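You operate a simulated robot arm through the tools that you are given. There is no shell and no other tool. Be economical: measure what you need, move in short steps, check, and stop when the job is done.

The job below is to be done with a simulated robot arm. You get a single attempt, and the scene is never put back.

TASK
Cap the water tank, start the pump unit and open the ballast knob until the cloudy water clears.
Fine: tank cap on before the red switch; shut the ballast knob again; leave the pipe link alone. Where these are worked on the way, their far stop is far enough and under half their travel is too little: ballast knob.
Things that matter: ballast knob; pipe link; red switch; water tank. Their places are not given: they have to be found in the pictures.

It is judged by the outcome, as a careful person would: the job done as asked, and still so three seconds after it is handed in. It fails if anything else is knocked over, pushed out of place, dropped, spilled or broken. A push-on lid holds only when it is set on centred and level and pressed home; a screw cap is set on level and turned clockwise until tight.

THE ROBOT
A 7-joint arm with a two-finger parallel gripper, fixed in place. Base frame: the origin is at the foot of the arm, x ahead of it, y to its left, z up; the work surface is at about z = 0.7. Lengths are in m, angles in degrees, forces in N, time in s.
With the tool pointing down near the work surface it reaches from about 0.28 to 0.68 m from the base axis. Its first joint turns from -66.0 to 66.0 degrees. Payload 1.57 kg.
The tool frame sits at the grasp point between the pads (the TCP): z along the fingers, y along the line on which they close. The tips reach 0.03 m beyond it. Largest opening 0.11 m; finger width 0.024, thickness 0.012; the body of the gripper, 0.048 by 0.112 m, starts 0.078 m behind the TCP.
Orientation is that of the tool frame in the base frame, as a unit quaternion [w, x, y, z]. With the fingers straight down and closing along the base's y, the tool's x points along the base's -x, its y along +y and its z along -z.

THE INTERFACE
- The arm moves only by the tool jog_arm. Its argument "targets" is a list of rows, each a list of 7 numbers: the shift along the tool's x, y, z in m, then the turn, a rotation vector about the tool's x, y, z in degrees, then the gripper command, from -1 (shut) to 1 (fully open), values between in proportion. In form: [[x, y, z, ax, ay, az, gripper], ...]. A call has 1 to 20 rows; each row shifts and turns the commanded pose from where the row before left it, along the tool's axes as they then stand. A row lasts 0.2 s, in which the tool goes at most 0.05 m and 8.6 degrees; a call with a longer step from one row to the next is refused whole, and so is a gripper value outside its range. A pose out of reach is approached as far as the arm can. The call stops where the force on the tool passes 90 N (or 10 N more than at its start, if that is more) or the arm is blocked; 0.2 s more then pass. Each finger travels about 0.108 m/s and halts on what it meets, pressing with about 23 N; the grip force reading is that of the motor and also rises with nothing between the fingers. The clock runs only during rows and for 0.2 s after the last one: add rows that do not move to give the fingers time. It gives the time, the measured TCP pose, the force on the tool (base axes), the opening and the grip force at its end, in the units of the frame above (readings bear some noise), with the torque about the TCP (base axes, N m) and any sound that the robot's microphone picked up, and new pictures: "pictures" is both (left out), scene, wrist or none.
- Cameras (640 x 400 px; columns grow to the right, rows downward): "scene" is fixed at [0.1772, -0.3815, 1.3905]; the picture's right is [0.77, -0.64, 0.00], its down [-0.44, -0.52, -0.73] and it looks along [0.47, 0.56, -0.68] (base axes); focal length 313 px, centre (320, 200). "wrist" rides on the gripper at [0.07, 0.016, -0.141] in the tool frame; the picture's right is [-0.23, 0.97, 0.00], its down [-0.86, -0.20, -0.48] and it looks along [-0.47, -0.11, 0.88] (tool axes); focal length 222 px, centre (320, 200).
- locate(camera, pixels): for up to 12 pixels [column, row] of the newest picture of that camera ("zoom" is the newest enlarged one), the place [x, y, z] in the base frame of the surface seen there, good to about 0.003 m, but the place of the scene camera against the robot may be out by one fixed shift of up to 0.025 m in any direction. The clock stands still meanwhile.
- inspect(camera, box): a new picture of the part [left, top, right, bottom] of that camera's present view, enlarged. The clock stands still meanwhile.
- close_job(): hands the job in; it is judged then, once.

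Keep the steps short. Do not move on a guess: measure, check each grasp and each placing, and mend mistakes. In all there are 80 turns and 200 pictures (those below and enlarged ones count). Leave the gripper open and the arm clear of the work at the hand-in unless told otherwise, and finish with a single line.

The tools are called as name(argument=value, ...) on one line, values as JSON. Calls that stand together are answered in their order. jog_arm: Moves the arm, as the interface text tells. Its arguments: {"type":"object","properties":{"targets":{"type":"array","items":{"type":"array","items":{"type":"number"}}},"pictures":{"type":"string","enum":["both","scene","wrist","none"]}},"required":["targets"]} The other tools are called the same way: locate (camera, pixels) gives the place of the surface under pixels of a picture; inspect (camera, box) takes an enlarged picture of a part of a camera's view; close_job () hands the job in.

At the start:

```text
time_s: 0.0
tcp_pos: [0.4351, 0.0043, 0.9964]
orientation: [0.001, 0.0, 1.0, 0.0]
wrist_force: [0.1, 1.4, 0.0]
torque: [-0.02, 0.0, 0.0]
finger_gap: 0.11
grasp_force: 0.1
```

scene: 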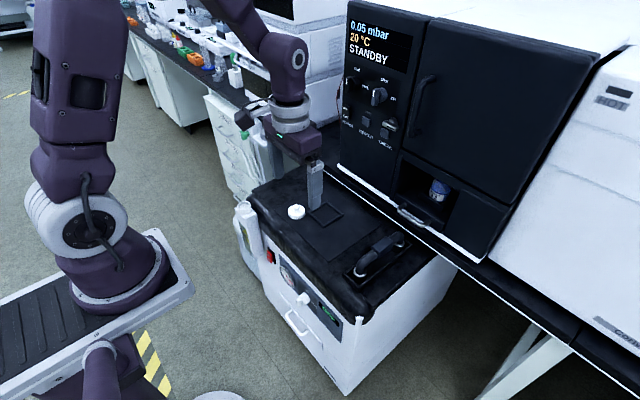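
wrist: 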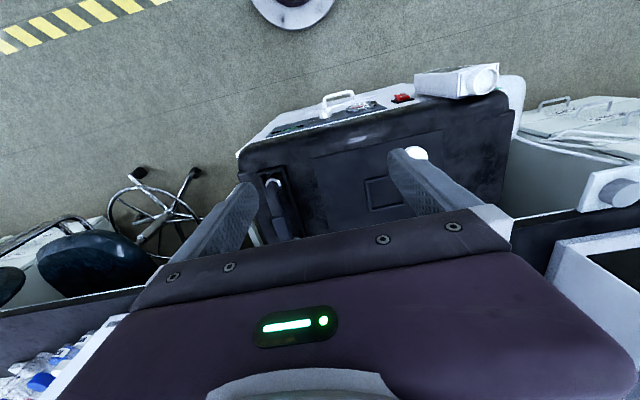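

I see a pump cart with a white cap, a bottle at the side, a red switch and a gauge. I will enlarge the areas to identify the parts.

inspect(camera="scene", box=[220, 150, 480, 312])

inspect(camera="scene", box=[225, 190, 345, 265])

inspect(camera="scene", box=[250, 240, 370, 315])

inspect(camera="wrist", box=[230, 50, 540, 244])

inspect(camera="scene", box=[335, 0, 495, 240])

```text
2.46 times, centred on (350, 231) of scene
```

zoom: 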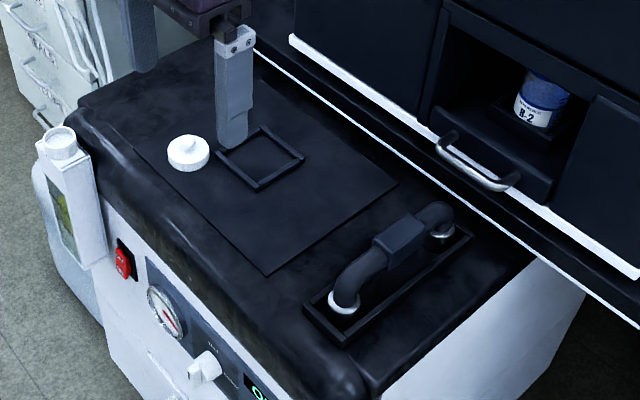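

```text
5.33 times, centred on (285, 228) of scene
```

zoom: 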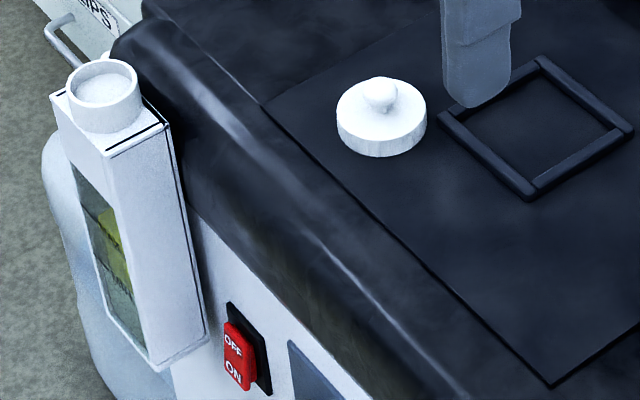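

```text
5.33 times, centred on (310, 278) of scene
```

zoom: 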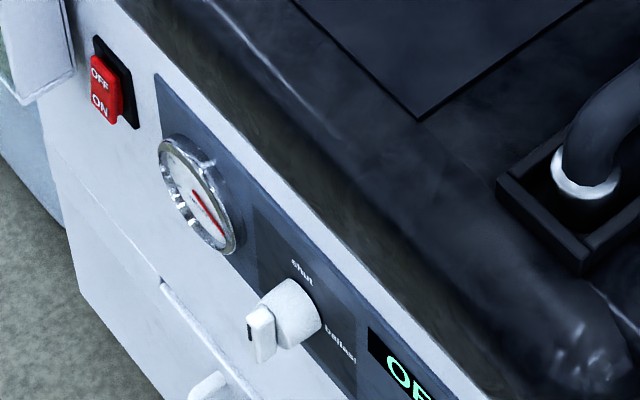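

```text
2.06 times, centred on (385, 147) of wrist
```

zoom: 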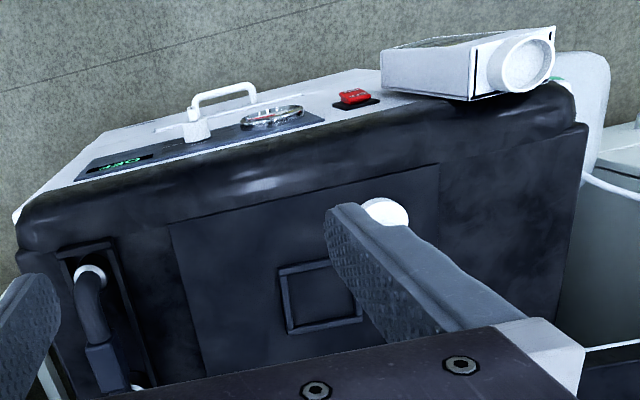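

```text
1.67 times, centred on (415, 120) of scene
```

zoom: 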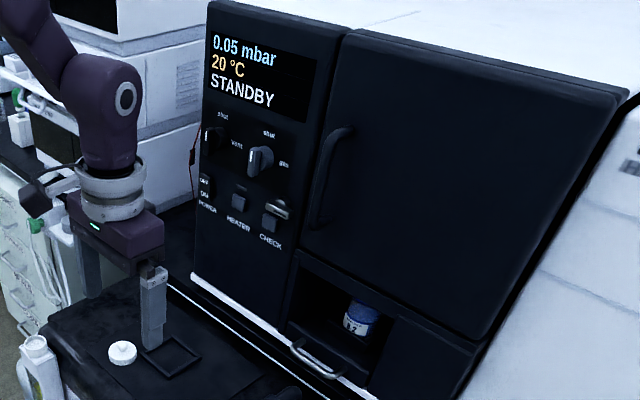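

Pump front faces the robot: red switch, gauge and ballast knob. The tank is at the left with an open neck, and the cap lies on top. Now I will measure places.

locate(camera="scene", pixels=[[296.3, 208], [296.5, 214], [291, 213], [303, 212], [244.5, 206], [239, 205], [250, 206], [244.5, 211.5], [269, 254], [270, 260], [267, 250], [276, 263]])

locate(camera="scene", pixels=[[299, 300], [305, 297], [303, 305], [298.5, 305], [285, 290], [319, 290], [325, 305], [300, 312], [345, 265], [258, 215], [350, 318], [262, 240]])

inspect(camera="scene", box=[285, 280, 333, 310])

```text
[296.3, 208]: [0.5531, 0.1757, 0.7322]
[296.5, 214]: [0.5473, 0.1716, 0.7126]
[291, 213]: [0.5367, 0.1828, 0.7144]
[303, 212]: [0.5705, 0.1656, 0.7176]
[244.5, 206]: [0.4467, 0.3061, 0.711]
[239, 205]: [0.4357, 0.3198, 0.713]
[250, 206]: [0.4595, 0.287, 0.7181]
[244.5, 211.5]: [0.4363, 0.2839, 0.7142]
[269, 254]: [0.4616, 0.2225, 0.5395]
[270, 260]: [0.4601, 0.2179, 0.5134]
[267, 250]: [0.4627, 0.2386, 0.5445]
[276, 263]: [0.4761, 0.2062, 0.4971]
```

```text
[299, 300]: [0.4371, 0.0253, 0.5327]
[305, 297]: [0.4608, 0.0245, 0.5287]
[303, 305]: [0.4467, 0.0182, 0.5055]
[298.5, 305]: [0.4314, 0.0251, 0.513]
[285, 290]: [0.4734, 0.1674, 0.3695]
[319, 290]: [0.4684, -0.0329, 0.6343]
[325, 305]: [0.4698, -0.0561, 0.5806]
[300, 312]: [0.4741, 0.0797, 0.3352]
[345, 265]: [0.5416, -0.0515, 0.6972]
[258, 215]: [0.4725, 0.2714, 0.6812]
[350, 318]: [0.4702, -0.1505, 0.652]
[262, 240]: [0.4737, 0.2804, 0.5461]
```

```text
13.33 times, centred on (309, 295) of scene
```

zoom: 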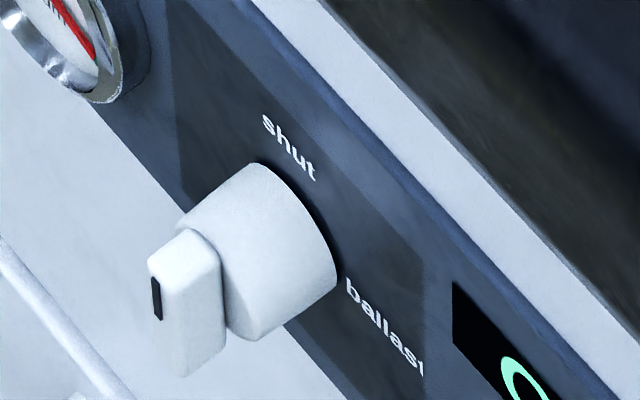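

Compare with the wrist camera (trusted) to determine the scene camera's shift.

locate(camera="wrist", pixels=[[484, 78], [477, 82], [494, 73], [488, 91], [417, 152], [402, 97], [327, 113], [321, 118], [364, 180], [405, 202]])

locate(camera="scene", pixels=[[319, 228], [344, 214], [330, 203], [308, 213]])

inspect(camera="wrist", box=[360, 60, 520, 160])

```text
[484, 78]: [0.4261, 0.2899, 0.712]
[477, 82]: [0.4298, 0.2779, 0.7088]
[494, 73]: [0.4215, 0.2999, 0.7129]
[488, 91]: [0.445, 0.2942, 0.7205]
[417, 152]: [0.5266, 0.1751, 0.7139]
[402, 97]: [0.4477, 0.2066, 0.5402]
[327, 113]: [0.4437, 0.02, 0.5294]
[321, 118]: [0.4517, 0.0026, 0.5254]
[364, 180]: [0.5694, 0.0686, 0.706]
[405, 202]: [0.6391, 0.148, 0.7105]
```

```text
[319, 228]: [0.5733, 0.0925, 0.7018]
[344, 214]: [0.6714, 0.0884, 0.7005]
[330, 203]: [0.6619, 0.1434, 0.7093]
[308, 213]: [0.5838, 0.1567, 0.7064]
```

```text
4.00 times, centred on (440, 110) of wrist
```

zoom: 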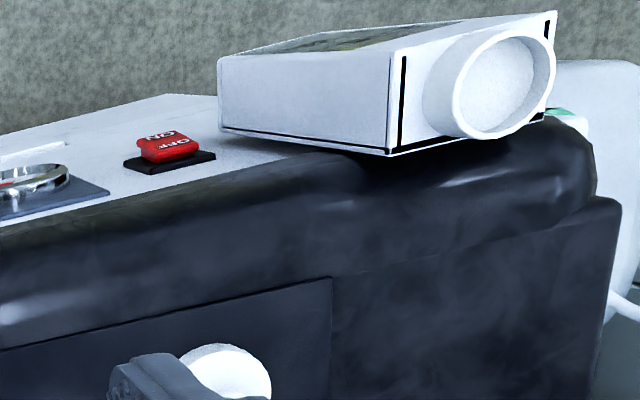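

Move the tool above/behind the cap to see it closely.

jog_arm(targets=[[-0.009, 0.029, 0.029, 0, 0, 0, 1], [-0.009, 0.029, 0.029, 0, 0, 0, 1], [-0.009, 0.029, 0.029, 0, 0, 0, 1], [-0.009, 0.029, 0.029, 0, 0, 0, 1], [-0.009, 0.029, 0.024, 0, 0, 0, 1]])

```text
time_s: 1.2
tcp_pos: [0.4791, 0.1522, 0.8562]
orientation: [0.0, 0.001, 1.0, 0.0]
wrist_force: [0.9, 0.0, -0.3]
torque: [-0.03, 0.01, 0.0]
finger_gap: 0.1101
grasp_force: 0.0
```

scene: 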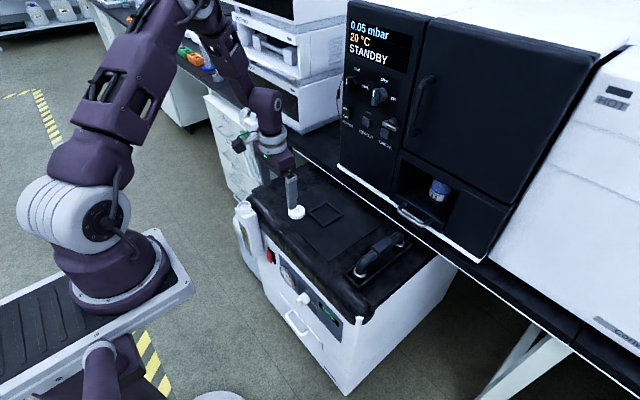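
wrist: 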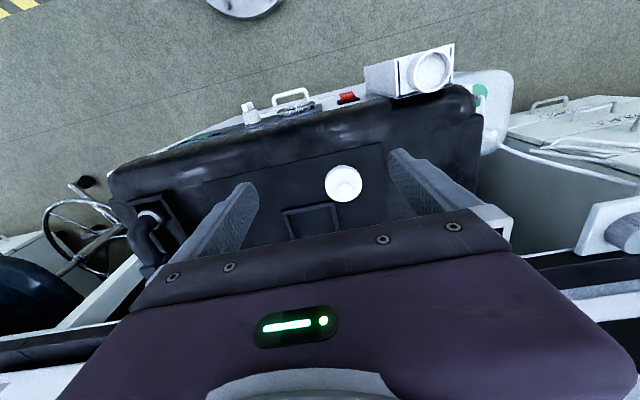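

inspect(camera="wrist", box=[300, 145, 380, 225])

inspect(camera="wrist", box=[340, 30, 500, 130])

locate(camera="wrist", pixels=[[345, 190], [343, 172], [327, 184], [361, 181], [344, 199], [343, 208], [412, 70], [449, 67], [430, 53], [432, 86], [430, 70]])

```text
5.00 times, centred on (340, 185) of wrist
```

zoom: 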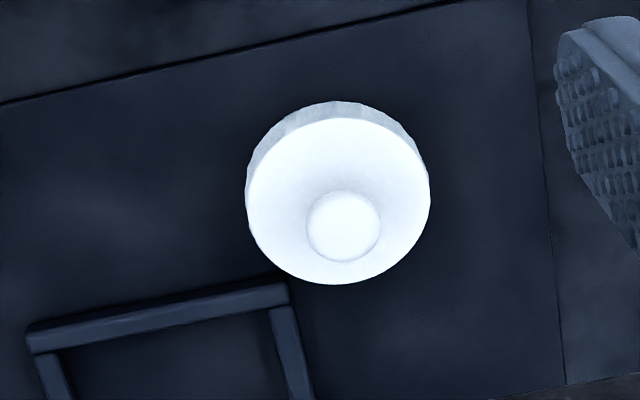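

```text
4.00 times, centred on (420, 80) of wrist
```

zoom: 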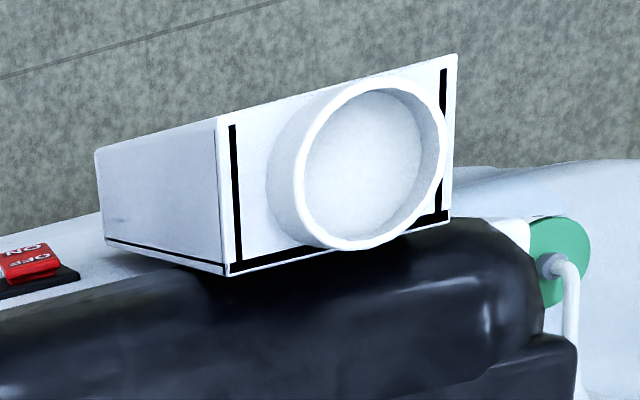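

```text
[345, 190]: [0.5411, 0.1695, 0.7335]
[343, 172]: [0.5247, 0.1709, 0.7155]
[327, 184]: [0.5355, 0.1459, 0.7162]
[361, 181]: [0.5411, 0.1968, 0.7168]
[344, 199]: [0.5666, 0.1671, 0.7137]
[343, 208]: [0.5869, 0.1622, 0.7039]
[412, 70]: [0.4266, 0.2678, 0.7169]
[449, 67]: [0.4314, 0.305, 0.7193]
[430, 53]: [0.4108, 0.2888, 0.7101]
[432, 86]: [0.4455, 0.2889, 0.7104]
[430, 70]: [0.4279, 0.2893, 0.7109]
```

Cap knob is at about (0.542, 0.170), top z 0.733; neck at (0.428, 0.288), rim z 0.717. Move above the cap.

jog_arm(targets=[[-0.021, 0.006, 0.0253, 0, 0, 0, 0.3], [-0.021, 0.006, 0.0253, 0, 0, 0, 0.1], [-0.021, 0.006, 0.0253, 0, 0, 0, 0.1]])

inspect(camera="wrist", box=[240, 120, 400, 220])

```text
time_s: 2.0
tcp_pos: [0.5423, 0.1691, 0.7812]
orientation: [0.0, 0.0, 1.0, 0.0]
wrist_force: [0.1, 0.0, 0.1]
torque: [0.0, 0.01, 0.02]
finger_gap: 0.0607
grasp_force: 0.0
```

scene: 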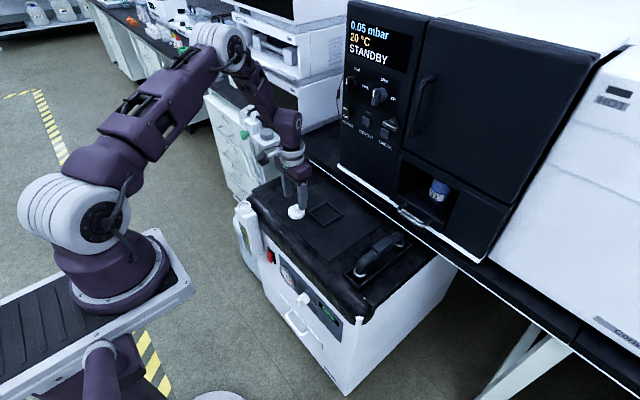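
wrist: 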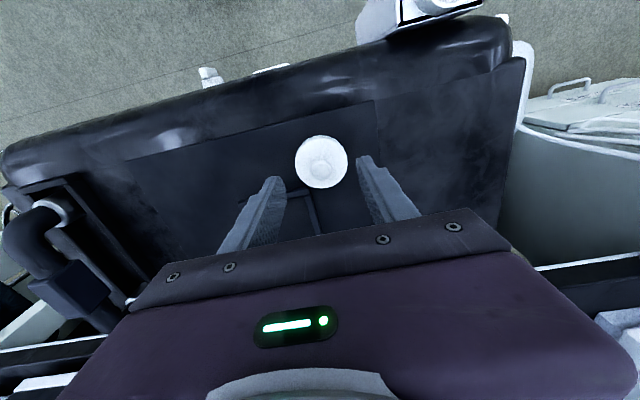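

```text
4.00 times, centred on (320, 170) of wrist
```

zoom: 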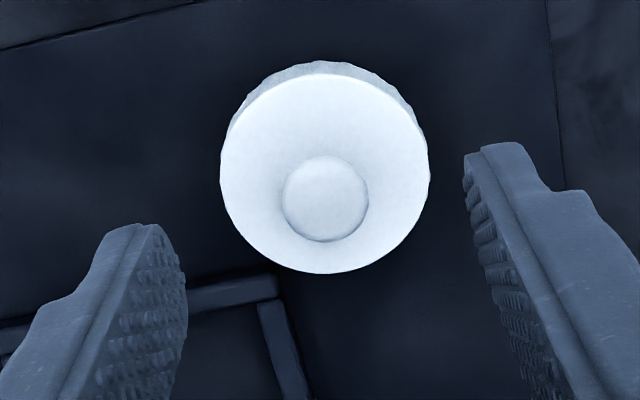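

locate(camera="wrist", pixels=[[321, 168], [295, 162], [347, 162], [320, 138], [323, 188], [311, 170], [332, 170], [321, 160], [322, 180], [340, 200]])

```text
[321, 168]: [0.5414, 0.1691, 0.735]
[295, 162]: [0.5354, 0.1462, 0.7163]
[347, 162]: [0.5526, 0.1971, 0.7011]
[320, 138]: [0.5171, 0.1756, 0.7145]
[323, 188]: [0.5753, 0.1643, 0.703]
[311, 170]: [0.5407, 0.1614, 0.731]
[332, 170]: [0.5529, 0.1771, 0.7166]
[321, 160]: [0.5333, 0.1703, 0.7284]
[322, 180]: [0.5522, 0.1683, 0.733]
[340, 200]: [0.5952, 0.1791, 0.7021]
```

Well centred over the knob. Descend 0.032 and close.

jog_arm(targets=[[0, 0, 0.016, 0, 0, 0, 0.1], [0, 0, 0.016, 0, 0, 0, 0.1], [0, 0, 0, 0, 0, 0, -1], [0, 0, 0, 0, 0, 0, -1], [0, 0, 0, 0, 0, 0, -1]], pictures="wrist")

```text
time_s: 3.2
tcp_pos: [0.5426, 0.1662, 0.7522]
orientation: [0.0, -0.001, 1.0, 0.0]
wrist_force: [-0.3, -0.2, 2.3]
torque: [-0.01, -0.09, -0.01]
finger_gap: 0.0181
grasp_force: 22.8
```

wrist: 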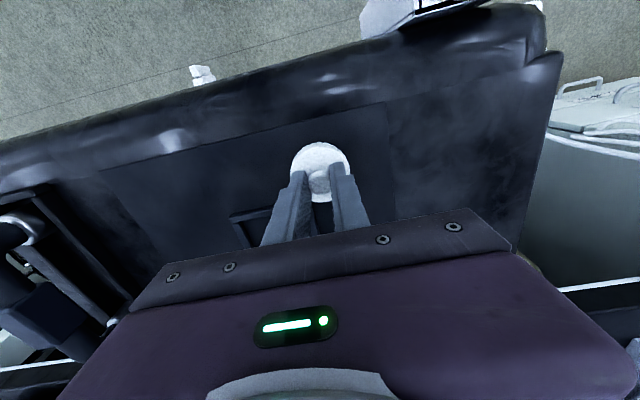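

Gripped at 18 mm (the knob). Lift and check.

jog_arm(targets=[[0, 0, -0.02, 0, 0, 0, -1], [0, 0, -0.03, 0, 0, 0, -1], [0, 0, -0.03, 0, 0, 0, -1], [0, 0, 0, 0, 0, 0, -1]])

inspect(camera="wrist", box=[240, 120, 400, 220])

inspect(camera="scene", box=[260, 150, 340, 230])

```text
time_s: 4.2
tcp_pos: [0.542, 0.17, 0.8284]
orientation: [0.0, 0.0, 1.0, 0.0]
wrist_force: [0.1, -0.4, 0.4]
torque: [-0.02, -0.03, -0.03]
finger_gap: 0.0
grasp_force: 21.3
```

scene: 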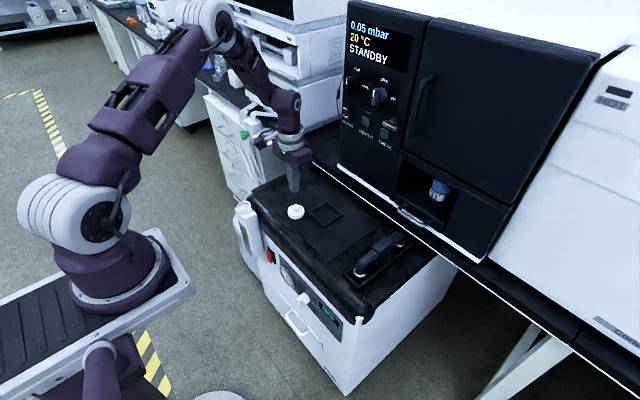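
wrist: 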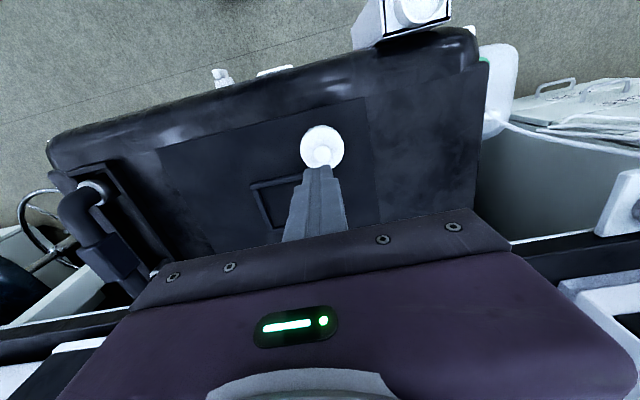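

```text
4.00 times, centred on (320, 170) of wrist
```

zoom: 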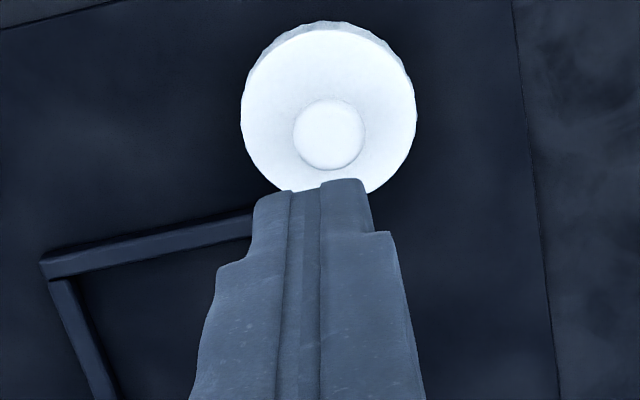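

```text
5.00 times, centred on (300, 190) of scene
```

zoom: 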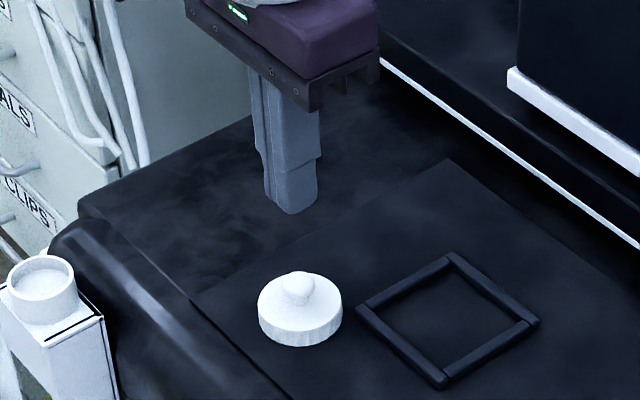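

The fingers slipped off the rounded knob; the cap stays in place. I'll re-measure it and grip deeper.

locate(camera="wrist", pixels=[[322, 153], [301, 149], [343, 149], [322, 128], [330, 154], [315, 154], [322, 146], [322, 160], [312, 140]])

```text
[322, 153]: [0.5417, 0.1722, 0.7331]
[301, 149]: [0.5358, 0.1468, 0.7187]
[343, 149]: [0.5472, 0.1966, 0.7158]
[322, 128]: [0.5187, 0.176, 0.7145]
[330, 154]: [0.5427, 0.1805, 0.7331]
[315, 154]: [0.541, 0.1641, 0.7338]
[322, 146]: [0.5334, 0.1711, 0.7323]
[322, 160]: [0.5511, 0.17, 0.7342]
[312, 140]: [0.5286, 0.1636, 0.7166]
```

Descend until the fingertips nearly touch the cap's plate, then check the height before closing.

jog_arm(targets=[[0, 0, 0, 0, 0, 0, -0.2], [0, 0, 0.025, 0, 0, 0, -0.3], [0, 0.0005, 0.03, 0, 0, 0, -0.3], [0, 0, 0.02, 0, 0, 0, -0.3], [0, 0, 0.007, 0, 0, 0, -0.3], [0, 0, 0, 0, 0, 0, -0.3]], pictures="none")

inspect(camera="scene", box=[275, 185, 323, 225])

```text
time_s: 5.6
tcp_pos: [0.5428, 0.1684, 0.7467]
orientation: [0.001, 0.0, 1.0, 0.0]
wrist_force: [-3.6, 1.3, 14.8]
torque: [0.07, 0.11, 0.05]
finger_gap: 0.0384
grasp_force: 0.0
```

```text
10.00 times, centred on (299, 205) of scene
```

zoom: 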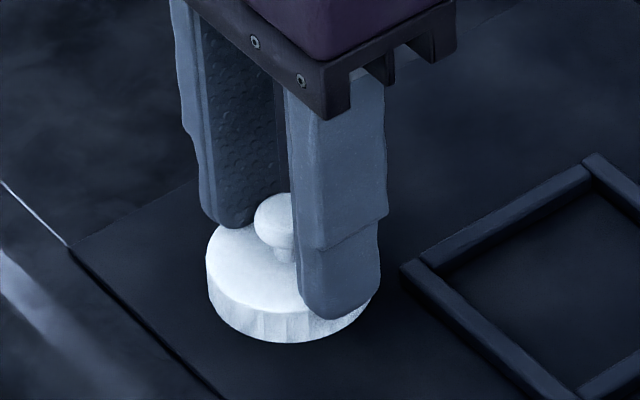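

Tips rest on the plate (15 N); knob is a mushroom shape between the pads. Ease up 1 mm and close.

jog_arm(targets=[[0, 0, -0.0012, 0, 0, 0, -0.3], [0, 0, 0, 0, 0, 0, -1], [0, 0, 0, 0, 0, 0, -1], [0, 0, 0, 0, 0, 0, -1], [0, 0, -0.01, 0, 0, 0, -1], [0, 0, -0.02, 0, 0, 0, -1], [0, 0, 0, 0, 0, 0, -1]], pictures="wrist")

inspect(camera="scene", box=[275, 175, 323, 215])

```text
time_s: 7.2
tcp_pos: [0.5431, 0.1677, 0.7796]
orientation: [0.001, 0.0, 1.0, 0.0]
wrist_force: [-0.1, 0.3, -1.2]
torque: [0.03, -0.03, -0.05]
finger_gap: 0.0183
grasp_force: 22.9
```

wrist: 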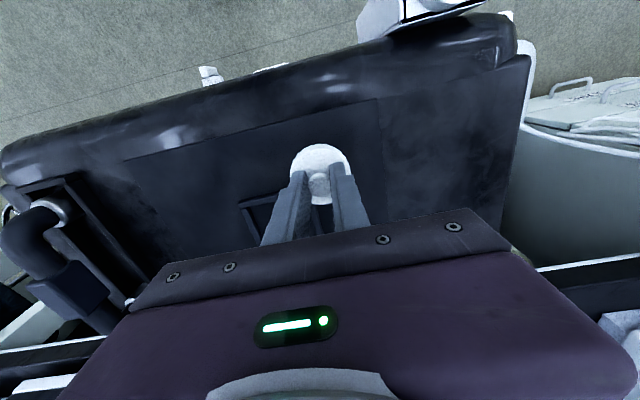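

```text
10.00 times, centred on (299, 195) of scene
```

zoom: 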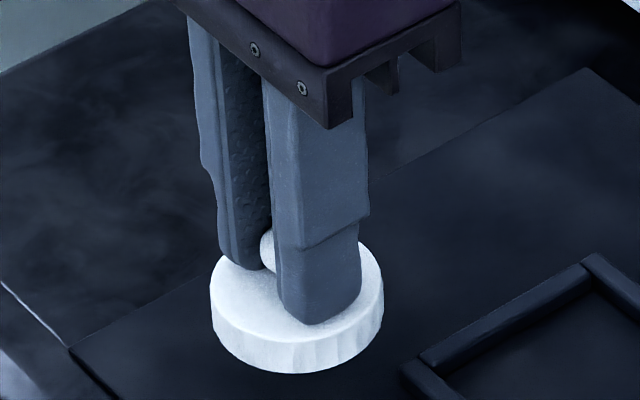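

Cap is held and level. Carry to above the neck.

jog_arm(targets=[[0, 0, -0.04, 0, 0, 0, -1], [0.023, 0.024, 0, 0, 0, 0, -1], [0.023, 0.024, 0, 0, 0, 0, -1], [0.023, 0.024, 0, 0, 0, 0, -1], [0.023, 0.024, 0, 0, 0, 0, -1], [0, 0, 0, 0, 0, 0, -1]])

inspect(camera="wrist", box=[240, 100, 400, 220])

inspect(camera="scene", box=[215, 160, 295, 220])

```text
time_s: 8.6
tcp_pos: [0.4521, 0.2644, 0.8178]
orientation: [0.0, 0.0, 1.0, 0.0]
wrist_force: [0.1, -0.2, 0.1]
torque: [0.0, 0.02, -0.02]
finger_gap: 0.0184
grasp_force: 23.1
```

scene: 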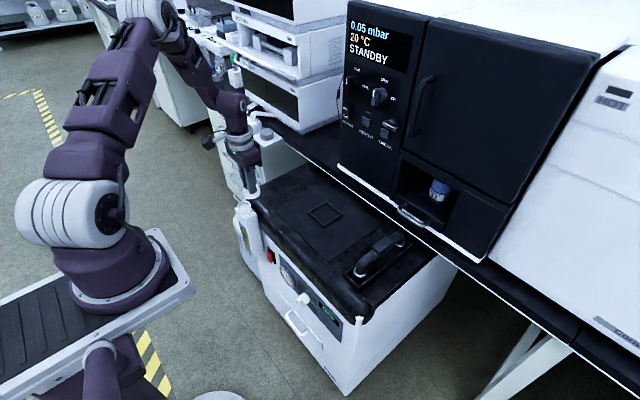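
wrist: 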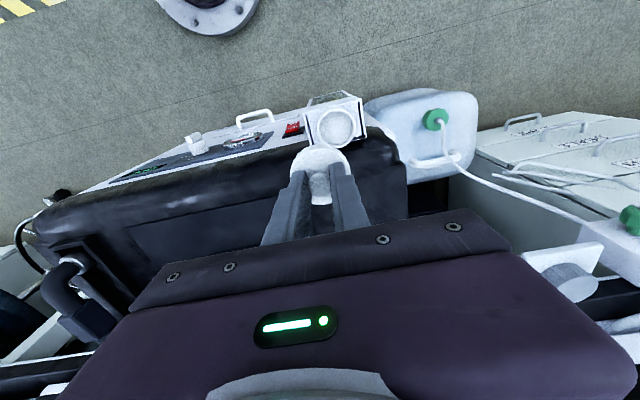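

```text
3.33 times, centred on (320, 160) of wrist
```

zoom: 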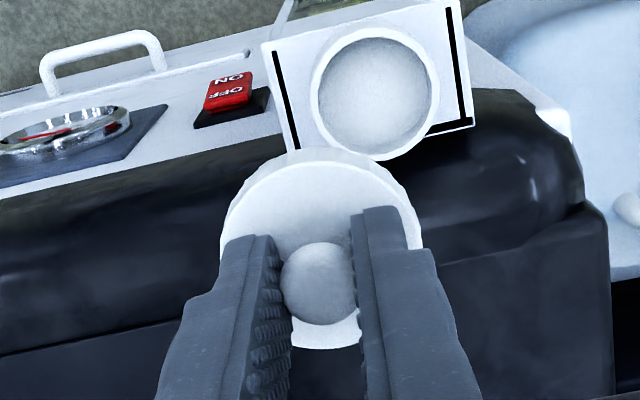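

```text
6.67 times, centred on (255, 190) of scene
```

zoom: 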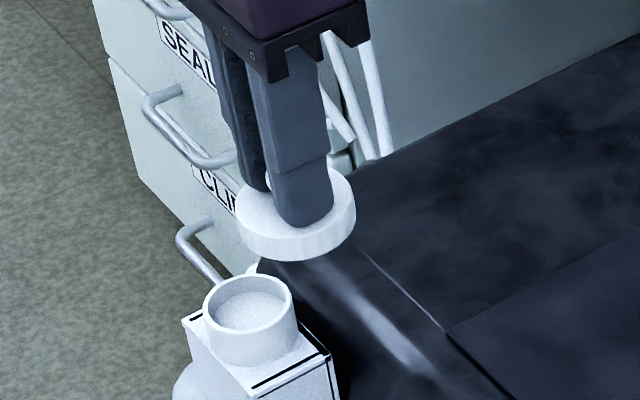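

locate(camera="wrist", pixels=[[318.5, 128.5], [354.8, 128.5], [336.5, 109.8], [337.4, 146.3], [323, 115], [351, 142], [336.5, 128.5], [291.5, 169], [320, 150], [348.5, 167.5], [318, 185]])

locate(camera="zoom", pixels=[[206, 310], [290, 300], [245, 277], [257, 330], [250, 305], [340, 185], [310, 350], [195, 330]])

```text
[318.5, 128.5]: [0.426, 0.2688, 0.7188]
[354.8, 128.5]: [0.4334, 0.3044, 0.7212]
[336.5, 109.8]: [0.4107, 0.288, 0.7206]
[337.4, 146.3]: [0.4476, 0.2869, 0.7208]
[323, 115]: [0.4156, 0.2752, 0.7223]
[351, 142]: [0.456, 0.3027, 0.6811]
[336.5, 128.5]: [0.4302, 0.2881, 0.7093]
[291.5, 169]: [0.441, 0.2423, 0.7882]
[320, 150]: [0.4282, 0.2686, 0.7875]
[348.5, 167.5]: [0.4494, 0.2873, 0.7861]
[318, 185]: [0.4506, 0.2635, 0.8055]
```

```text
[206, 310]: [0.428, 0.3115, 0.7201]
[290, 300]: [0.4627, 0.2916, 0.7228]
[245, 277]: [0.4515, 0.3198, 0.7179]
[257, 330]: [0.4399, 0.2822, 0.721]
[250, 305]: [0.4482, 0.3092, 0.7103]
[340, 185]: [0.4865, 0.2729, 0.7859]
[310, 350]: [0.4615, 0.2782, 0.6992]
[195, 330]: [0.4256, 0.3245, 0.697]
```

Rim centre ≈ (0.4295, 0.287), z 0.721; cap is centred on the TCP. Move over it and descend to just above.

jog_arm(targets=[[0.0226, 0.0226, 0, 0, 0, 0, -1], [0, 0, 0, 0, 0, 0, -1], [0, 0, 0.02, 0, 0, 0, -1], [0, 0, 0.02, 0, 0, 0, -1], [0, 0, 0, 0, 0, 0, -1]])

inspect(camera="wrist", box=[240, 100, 400, 220])

inspect(camera="scene", box=[221, 175, 269, 215])

```text
time_s: 9.8
tcp_pos: [0.4288, 0.2865, 0.7786]
orientation: [0.0, 0.0, 1.0, 0.0]
wrist_force: [0.7, 0.8, -0.4]
torque: [0.01, 0.04, 0.01]
finger_gap: 0.0181
grasp_force: 22.7
```

scene: 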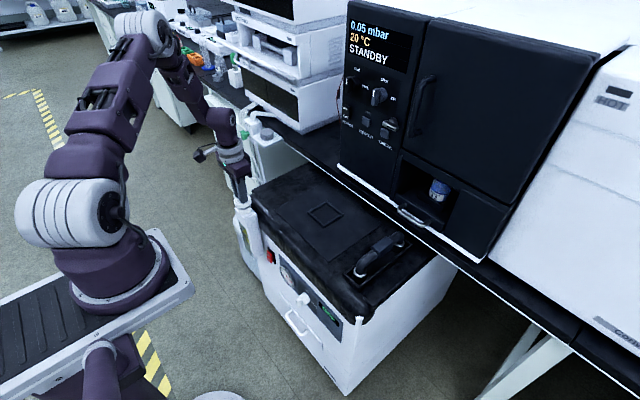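
wrist: 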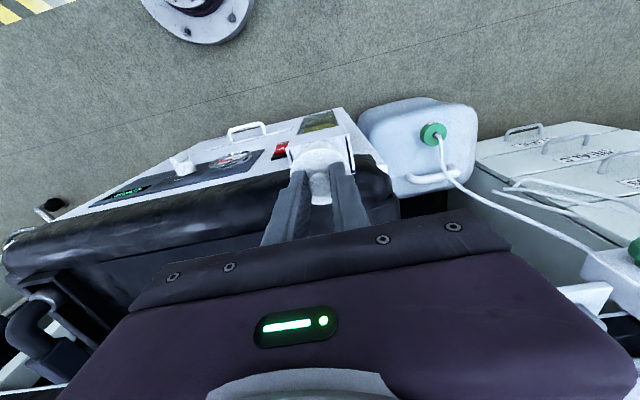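

```text
3.33 times, centred on (320, 160) of wrist
```

zoom: 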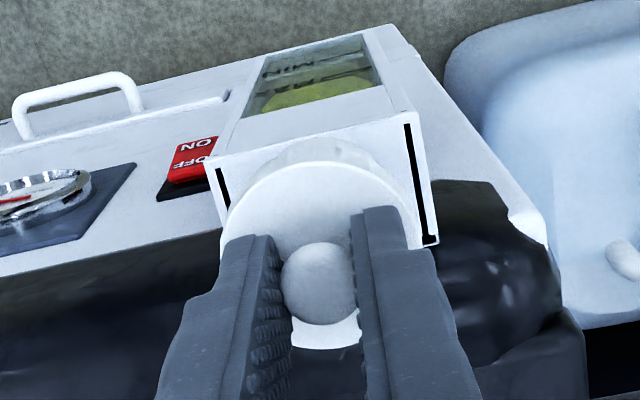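

```text
10.00 times, centred on (245, 195) of scene
```

zoom: 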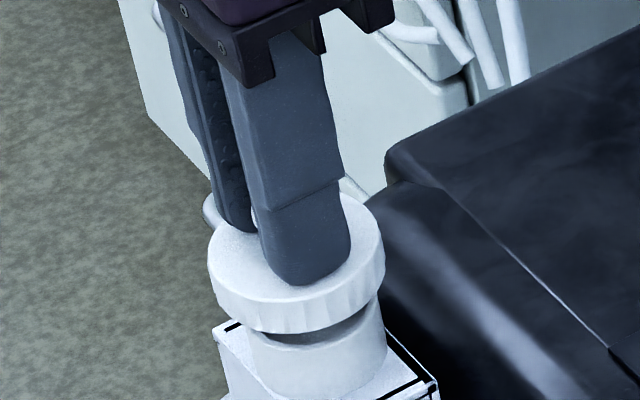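

Lined up. Lower slowly and read the force.

jog_arm(targets=[[0, 0, 0.006, 0, 0, 0, -1], [0, 0, 0.004, 0, 0, 0, -1], [0, 0, 0.003, 0, 0, 0, -1], [0, 0, 0, 0, 0, 0, -1]], pictures="none")

inspect(camera="scene", box=[221, 175, 269, 215])

```text
time_s: 10.8
tcp_pos: [0.4275, 0.2867, 0.766]
orientation: [0.0, 0.001, 1.0, 0.001]
wrist_force: [-0.3, 0.8, -0.7]
torque: [-0.01, 0.05, 0.01]
finger_gap: 0.018
grasp_force: 23.4
```

```text
10.00 times, centred on (245, 195) of scene
```

zoom: 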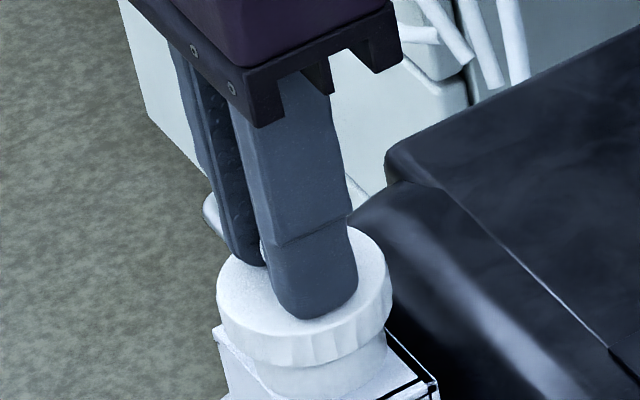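

jog_arm(targets=[[-0.001, 0, 0.002, 0, 0, 0, -1], [0, 0, 0.002, 0, 0, 0, -1], [0, 0, 0.002, 0, 0, 0, -1], [0, 0, 0, 0, 0, 0, -1]], pictures="none")

inspect(camera="scene", box=[221, 175, 269, 215])

```text
time_s: 11.8
tcp_pos: [0.429, 0.2868, 0.7593]
orientation: [0.0, 0.0, 1.0, 0.0]
wrist_force: [-0.3, -0.4, -1.4]
torque: [0.0, 0.02, 0.0]
finger_gap: 0.0179
grasp_force: 22.8
```

```text
10.00 times, centred on (245, 195) of scene
```

zoom: 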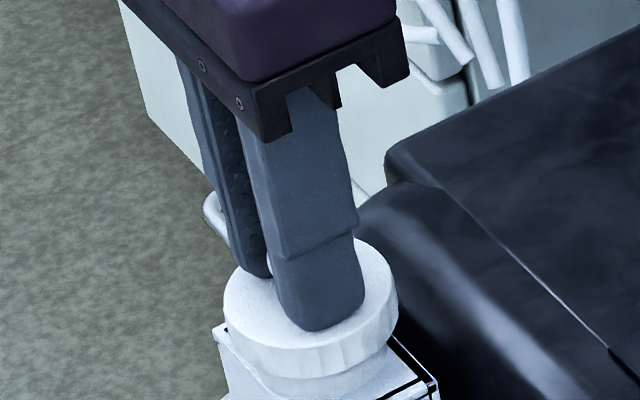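

Sliding over the neck freely. Continue to press home.

jog_arm(targets=[[0, 0, 0.002, 0, 0, 0, -1], [0, 0, 0.002, 0, 0, 0, -1], [0, 0, 0.002, 0, 0, 0, -1], [0, 0, 0, 0, 0, 0, -1]], pictures="none")

```text
time_s: 12.8
tcp_pos: [0.4295, 0.2871, 0.7549]
orientation: [0.001, 0.0, 1.0, 0.001]
wrist_force: [-11.2, -0.6, 52.0]
torque: [-0.1, 0.34, -0.07]
finger_gap: 0.0181
grasp_force: 23.1
heard: snap
```

A snap was heard at 52 N. Relax, release and inspect.

jog_arm(targets=[[0, 0, -0.002, 0, 0, 0, -1], [0, 0, -0.0005, 0, 0, 0, -0.4], [0, 0, 0, 0, 0, 0, -0.3], [0, 0, 0, 0, 0, 0, -0.3], [0, 0, -0.02, 0, 0, 0, -0.3], [0, 0, -0.04, 0, 0, 0, 0], [0, 0, -0.04, 0, 0, 0, 0]])

inspect(camera="scene", box=[221, 185, 285, 265])

inspect(camera="wrist", box=[220, 80, 420, 200])

```text
time_s: 14.4
tcp_pos: [0.4296, 0.2846, 0.8552]
orientation: [0.0, 0.0, 1.0, 0.0]
wrist_force: [0.3, 0.1, 0.2]
torque: [-0.02, 0.0, 0.01]
finger_gap: 0.0547
grasp_force: 0.1
```

scene: 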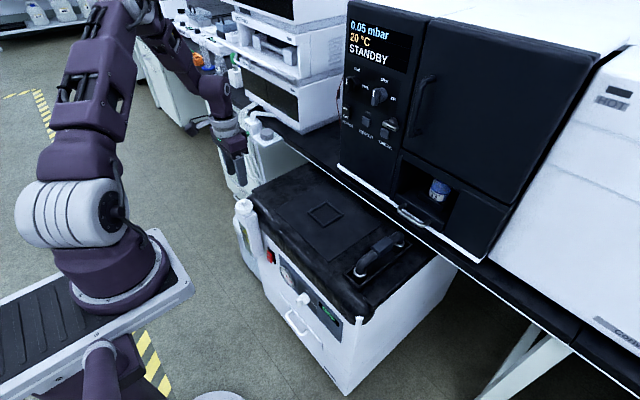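
wrist: 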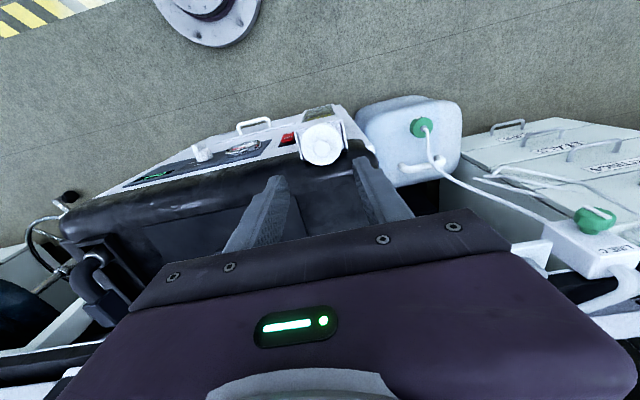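

```text
5.00 times, centred on (253, 225) of scene
```

zoom: 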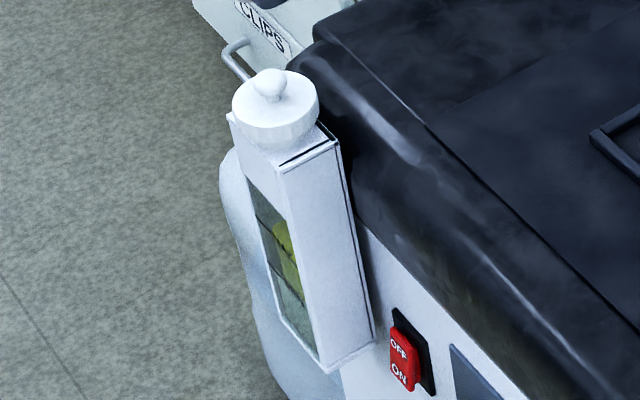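

```text
3.20 times, centred on (320, 140) of wrist
```

zoom: 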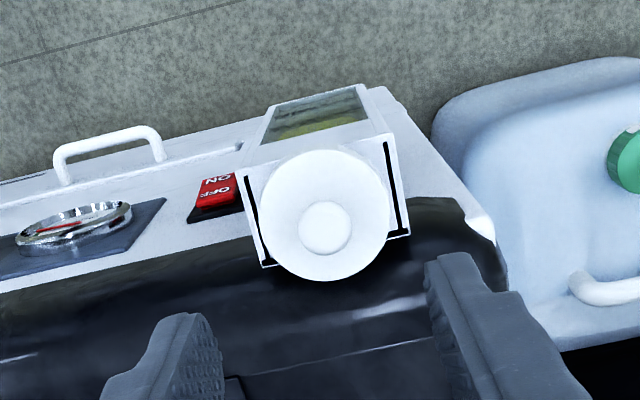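

Cap seated level and centred. Now back off from the tank and tilt the tool forwards toward the pump front.

jog_arm(targets=[[0.0175, -0.031, 0, 0, 0, 0, -1], [0.0175, -0.031, 0, 0, 0, 0, -1], [0.0175, -0.031, 0, 0, 0, 0, -1], [0.0175, -0.031, 0, 0, 0, 0, -1], [0, 0, 0, 0, -8, 0, -1], [0, 0, 0, 0, -8, 0, -1], [0, 0, 0, 0, -8, 0, -1], [0, 0, 0, 0, -8, 0, -1], [0, 0, 0, 0, -8, 0, -1], [0, 0, 0, 0, -5, 0, -1], [0, 0, 0, 0, 0, 0, -1]])

```text
time_s: 16.8
tcp_pos: [0.3584, 0.1619, 0.8558]
orientation: [0.384, 0.0, 0.923, 0.0]
wrist_force: [-0.3, 0.6, 0.2]
torque: [0.01, 0.02, 0.01]
finger_gap: 0.0
grasp_force: 21.5
```

scene: 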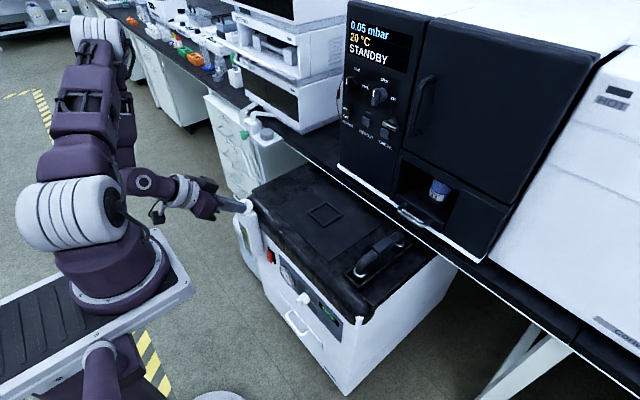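
wrist: 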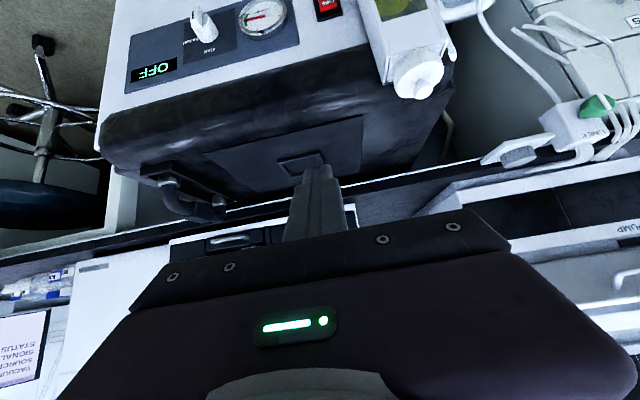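

The arm takes this pose well. Lower and finish tilting to horizontal.

jog_arm(targets=[[0.035, -0.01, 0.025, 0, 0, 0, -1], [0.035, -0.01, 0.025, 0, 0, 0, -1], [0.035, -0.01, 0.025, 0, 0, 0, -1], [0.035, -0.01, 0.025, 0, 0, 0, -1], [0, 0, 0, 0, -8, 0, -1], [0, 0, 0, 0, -8, 0, -1], [0, 0, 0, 0, -8, 0, -1], [0, 0, 0, 0, -8, 0, -1], [0, 0, 0, 0, -8, 0, -1], [0, 0, 0, 0, -5, 0, -1], [0, 0, 0, 0, 0, 0, -1]])

```text
time_s: 19.2
tcp_pos: [0.3738, 0.1538, 0.7375]
orientation: [0.706, 0.0, 0.708, -0.001]
wrist_force: [1.5, -0.4, 0.0]
torque: [0.01, -0.01, -0.01]
finger_gap: 0.0003
grasp_force: 21.5
out of reach, approached as far as the arm can: row 8, 9, 10
```

scene: 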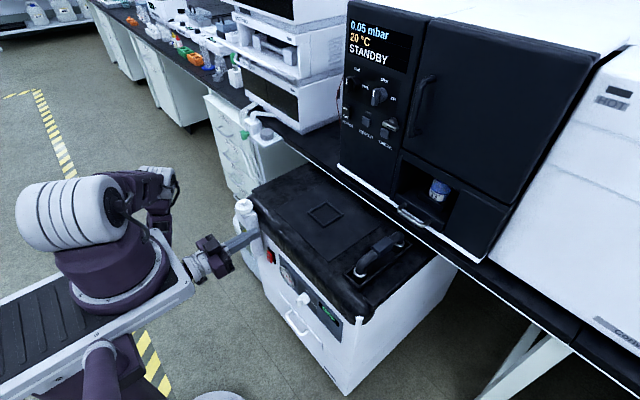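
wrist: 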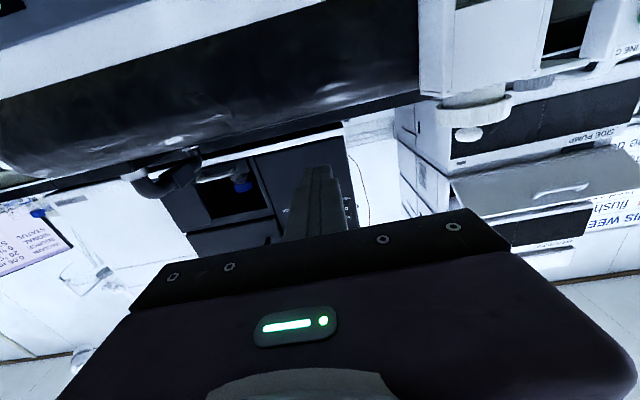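

Horizontal reached, though near limits. Check the robot's own mount plate clearance before going lower.

locate(camera="scene", pixels=[[190, 283], [155, 235], [180, 290], [120, 325], [215, 265], [140, 330], [70, 225], [258, 300]])

inspect(camera="scene", box=[60, 160, 320, 322])

```text
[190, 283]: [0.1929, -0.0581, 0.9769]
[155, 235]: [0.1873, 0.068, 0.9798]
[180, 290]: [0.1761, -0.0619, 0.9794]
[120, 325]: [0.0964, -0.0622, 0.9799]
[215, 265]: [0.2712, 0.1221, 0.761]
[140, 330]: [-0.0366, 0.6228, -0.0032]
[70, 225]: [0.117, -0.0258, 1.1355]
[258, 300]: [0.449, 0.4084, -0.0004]
```

```text
2.46 times, centred on (190, 241) of scene
```

zoom: 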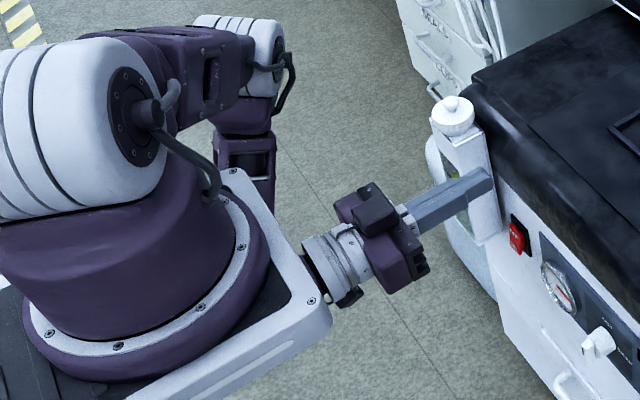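

Base plate is at z 0.98, so the arm works below it. Lower in small steps toward switch height, staying back from the pump face.

jog_arm(targets=[[0.03, 0, -0.002, 0, 0, 0, -1], [0.03, 0, -0.002, 0, 0, 0, -1], [0.03, 0, -0.002, 0, 0, 0, -1], [0.03, 0, -0.002, 0, 0, 0, -1], [0, 0, 0, 0, 0, 0, -1]])

inspect(camera="scene", box=[60, 160, 320, 322])

```text
time_s: 20.4
tcp_pos: [0.3946, 0.1805, 0.7175]
orientation: [0.706, 0.0, 0.708, 0.0]
wrist_force: [-1.1, -0.1, -0.1]
torque: [-0.04, 0.01, -0.03]
finger_gap: 0.0
grasp_force: 20.8
out of reach, approached as far as the arm can: row 1, 2, 3, 4
```

scene: 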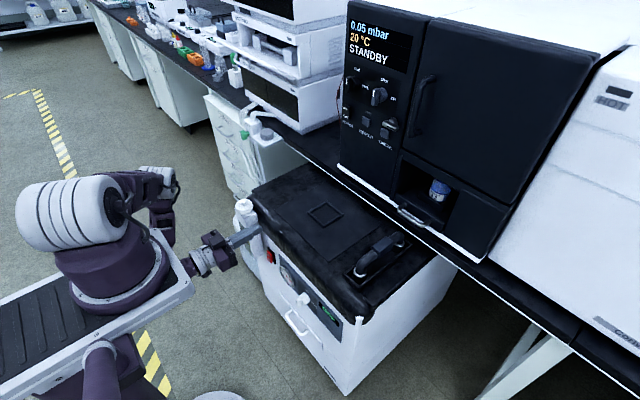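
wrist: 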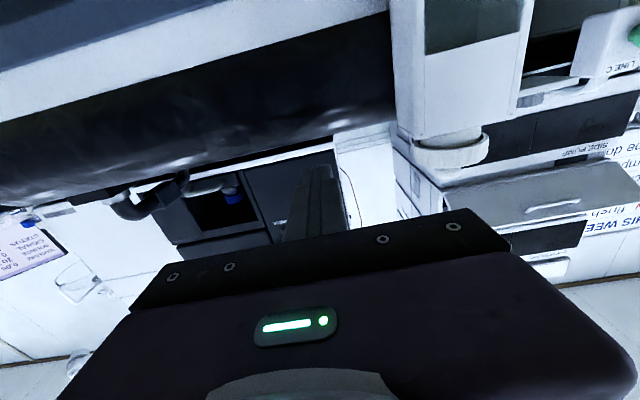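

```text
2.46 times, centred on (190, 241) of scene
```

zoom: 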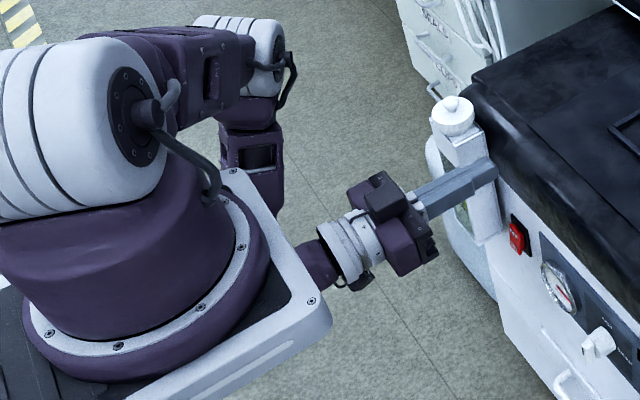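

Fully horizontal is beyond the joint limits. Undo: raise the command back and reduce the tilt to about 50°.

jog_arm(targets=[[-0.03, 0, 0.002, 0, 0, 0, -1], [-0.03, 0, 0.002, 0, 0, 0, -1], [-0.03, 0, 0.002, 0, 0, 0, -1], [-0.03, 0, 0.002, 0, 0, 0, -1], [0, 0, 0, 0, 8, 0, -1], [0, 0, 0, 0, 8, 0, -1], [0, 0, 0, 0, 8, 0, -1], [0, 0, 0, 0, 8, 0, -1], [0, 0, 0, 0, 0, 0, -1], [0, 0, 0, 0, 0, 0, -1]])

```text
time_s: 22.6
tcp_pos: [0.4031, 0.1822, 0.8387]
orientation: [0.485, 0.0, 0.874, 0.0]
wrist_force: [-1.1, -0.9, 0.0]
torque: [0.02, -0.02, 0.03]
finger_gap: 0.0001
grasp_force: 20.9
```

scene: 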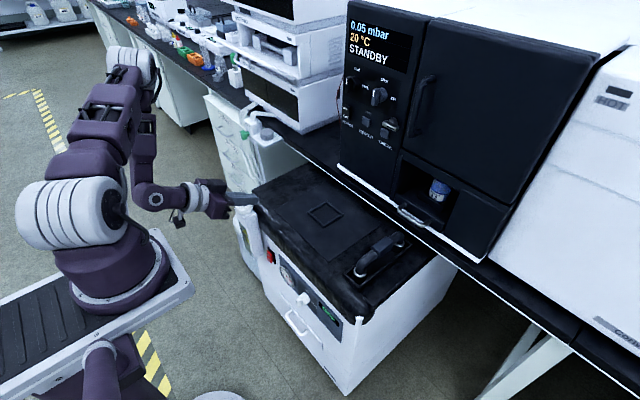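
wrist: 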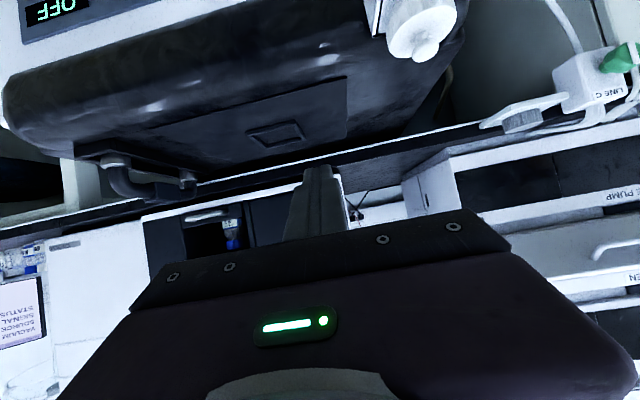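

Command follows the actual pose; tilt is 58°. Back off and lower in two stages.

jog_arm(targets=[[0.0373, 0, 0.0, 0, 0, 0, -1], [0.0373, 0, 0.0132, 0, 0, 0, -1], [0.0373, 0, 0.0132, 0, 0, 0, -1], [0.0373, 0, 0.0132, 0, 0, 0, -1], [0, 0, 0, 0, 0, 0, -1]])

```text
time_s: 23.8
tcp_pos: [0.3578, 0.181, 0.6908]
orientation: [0.486, 0.0, 0.874, 0.0]
wrist_force: [0.0, -0.2, 0.4]
torque: [-0.01, 0.01, -0.04]
finger_gap: 0.0
grasp_force: 21.5
```

scene: 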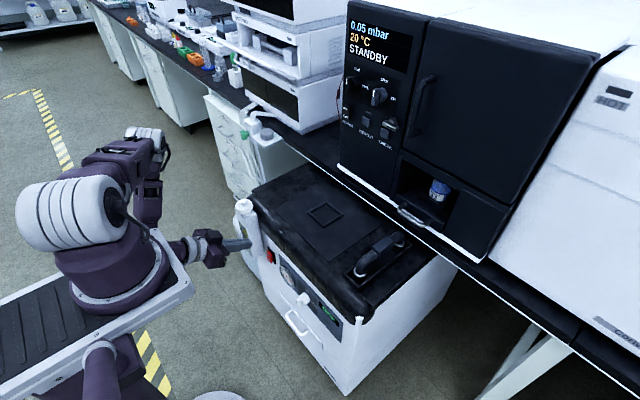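
wrist: 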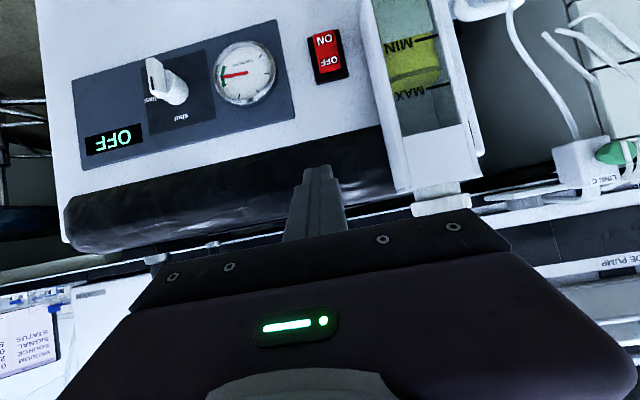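

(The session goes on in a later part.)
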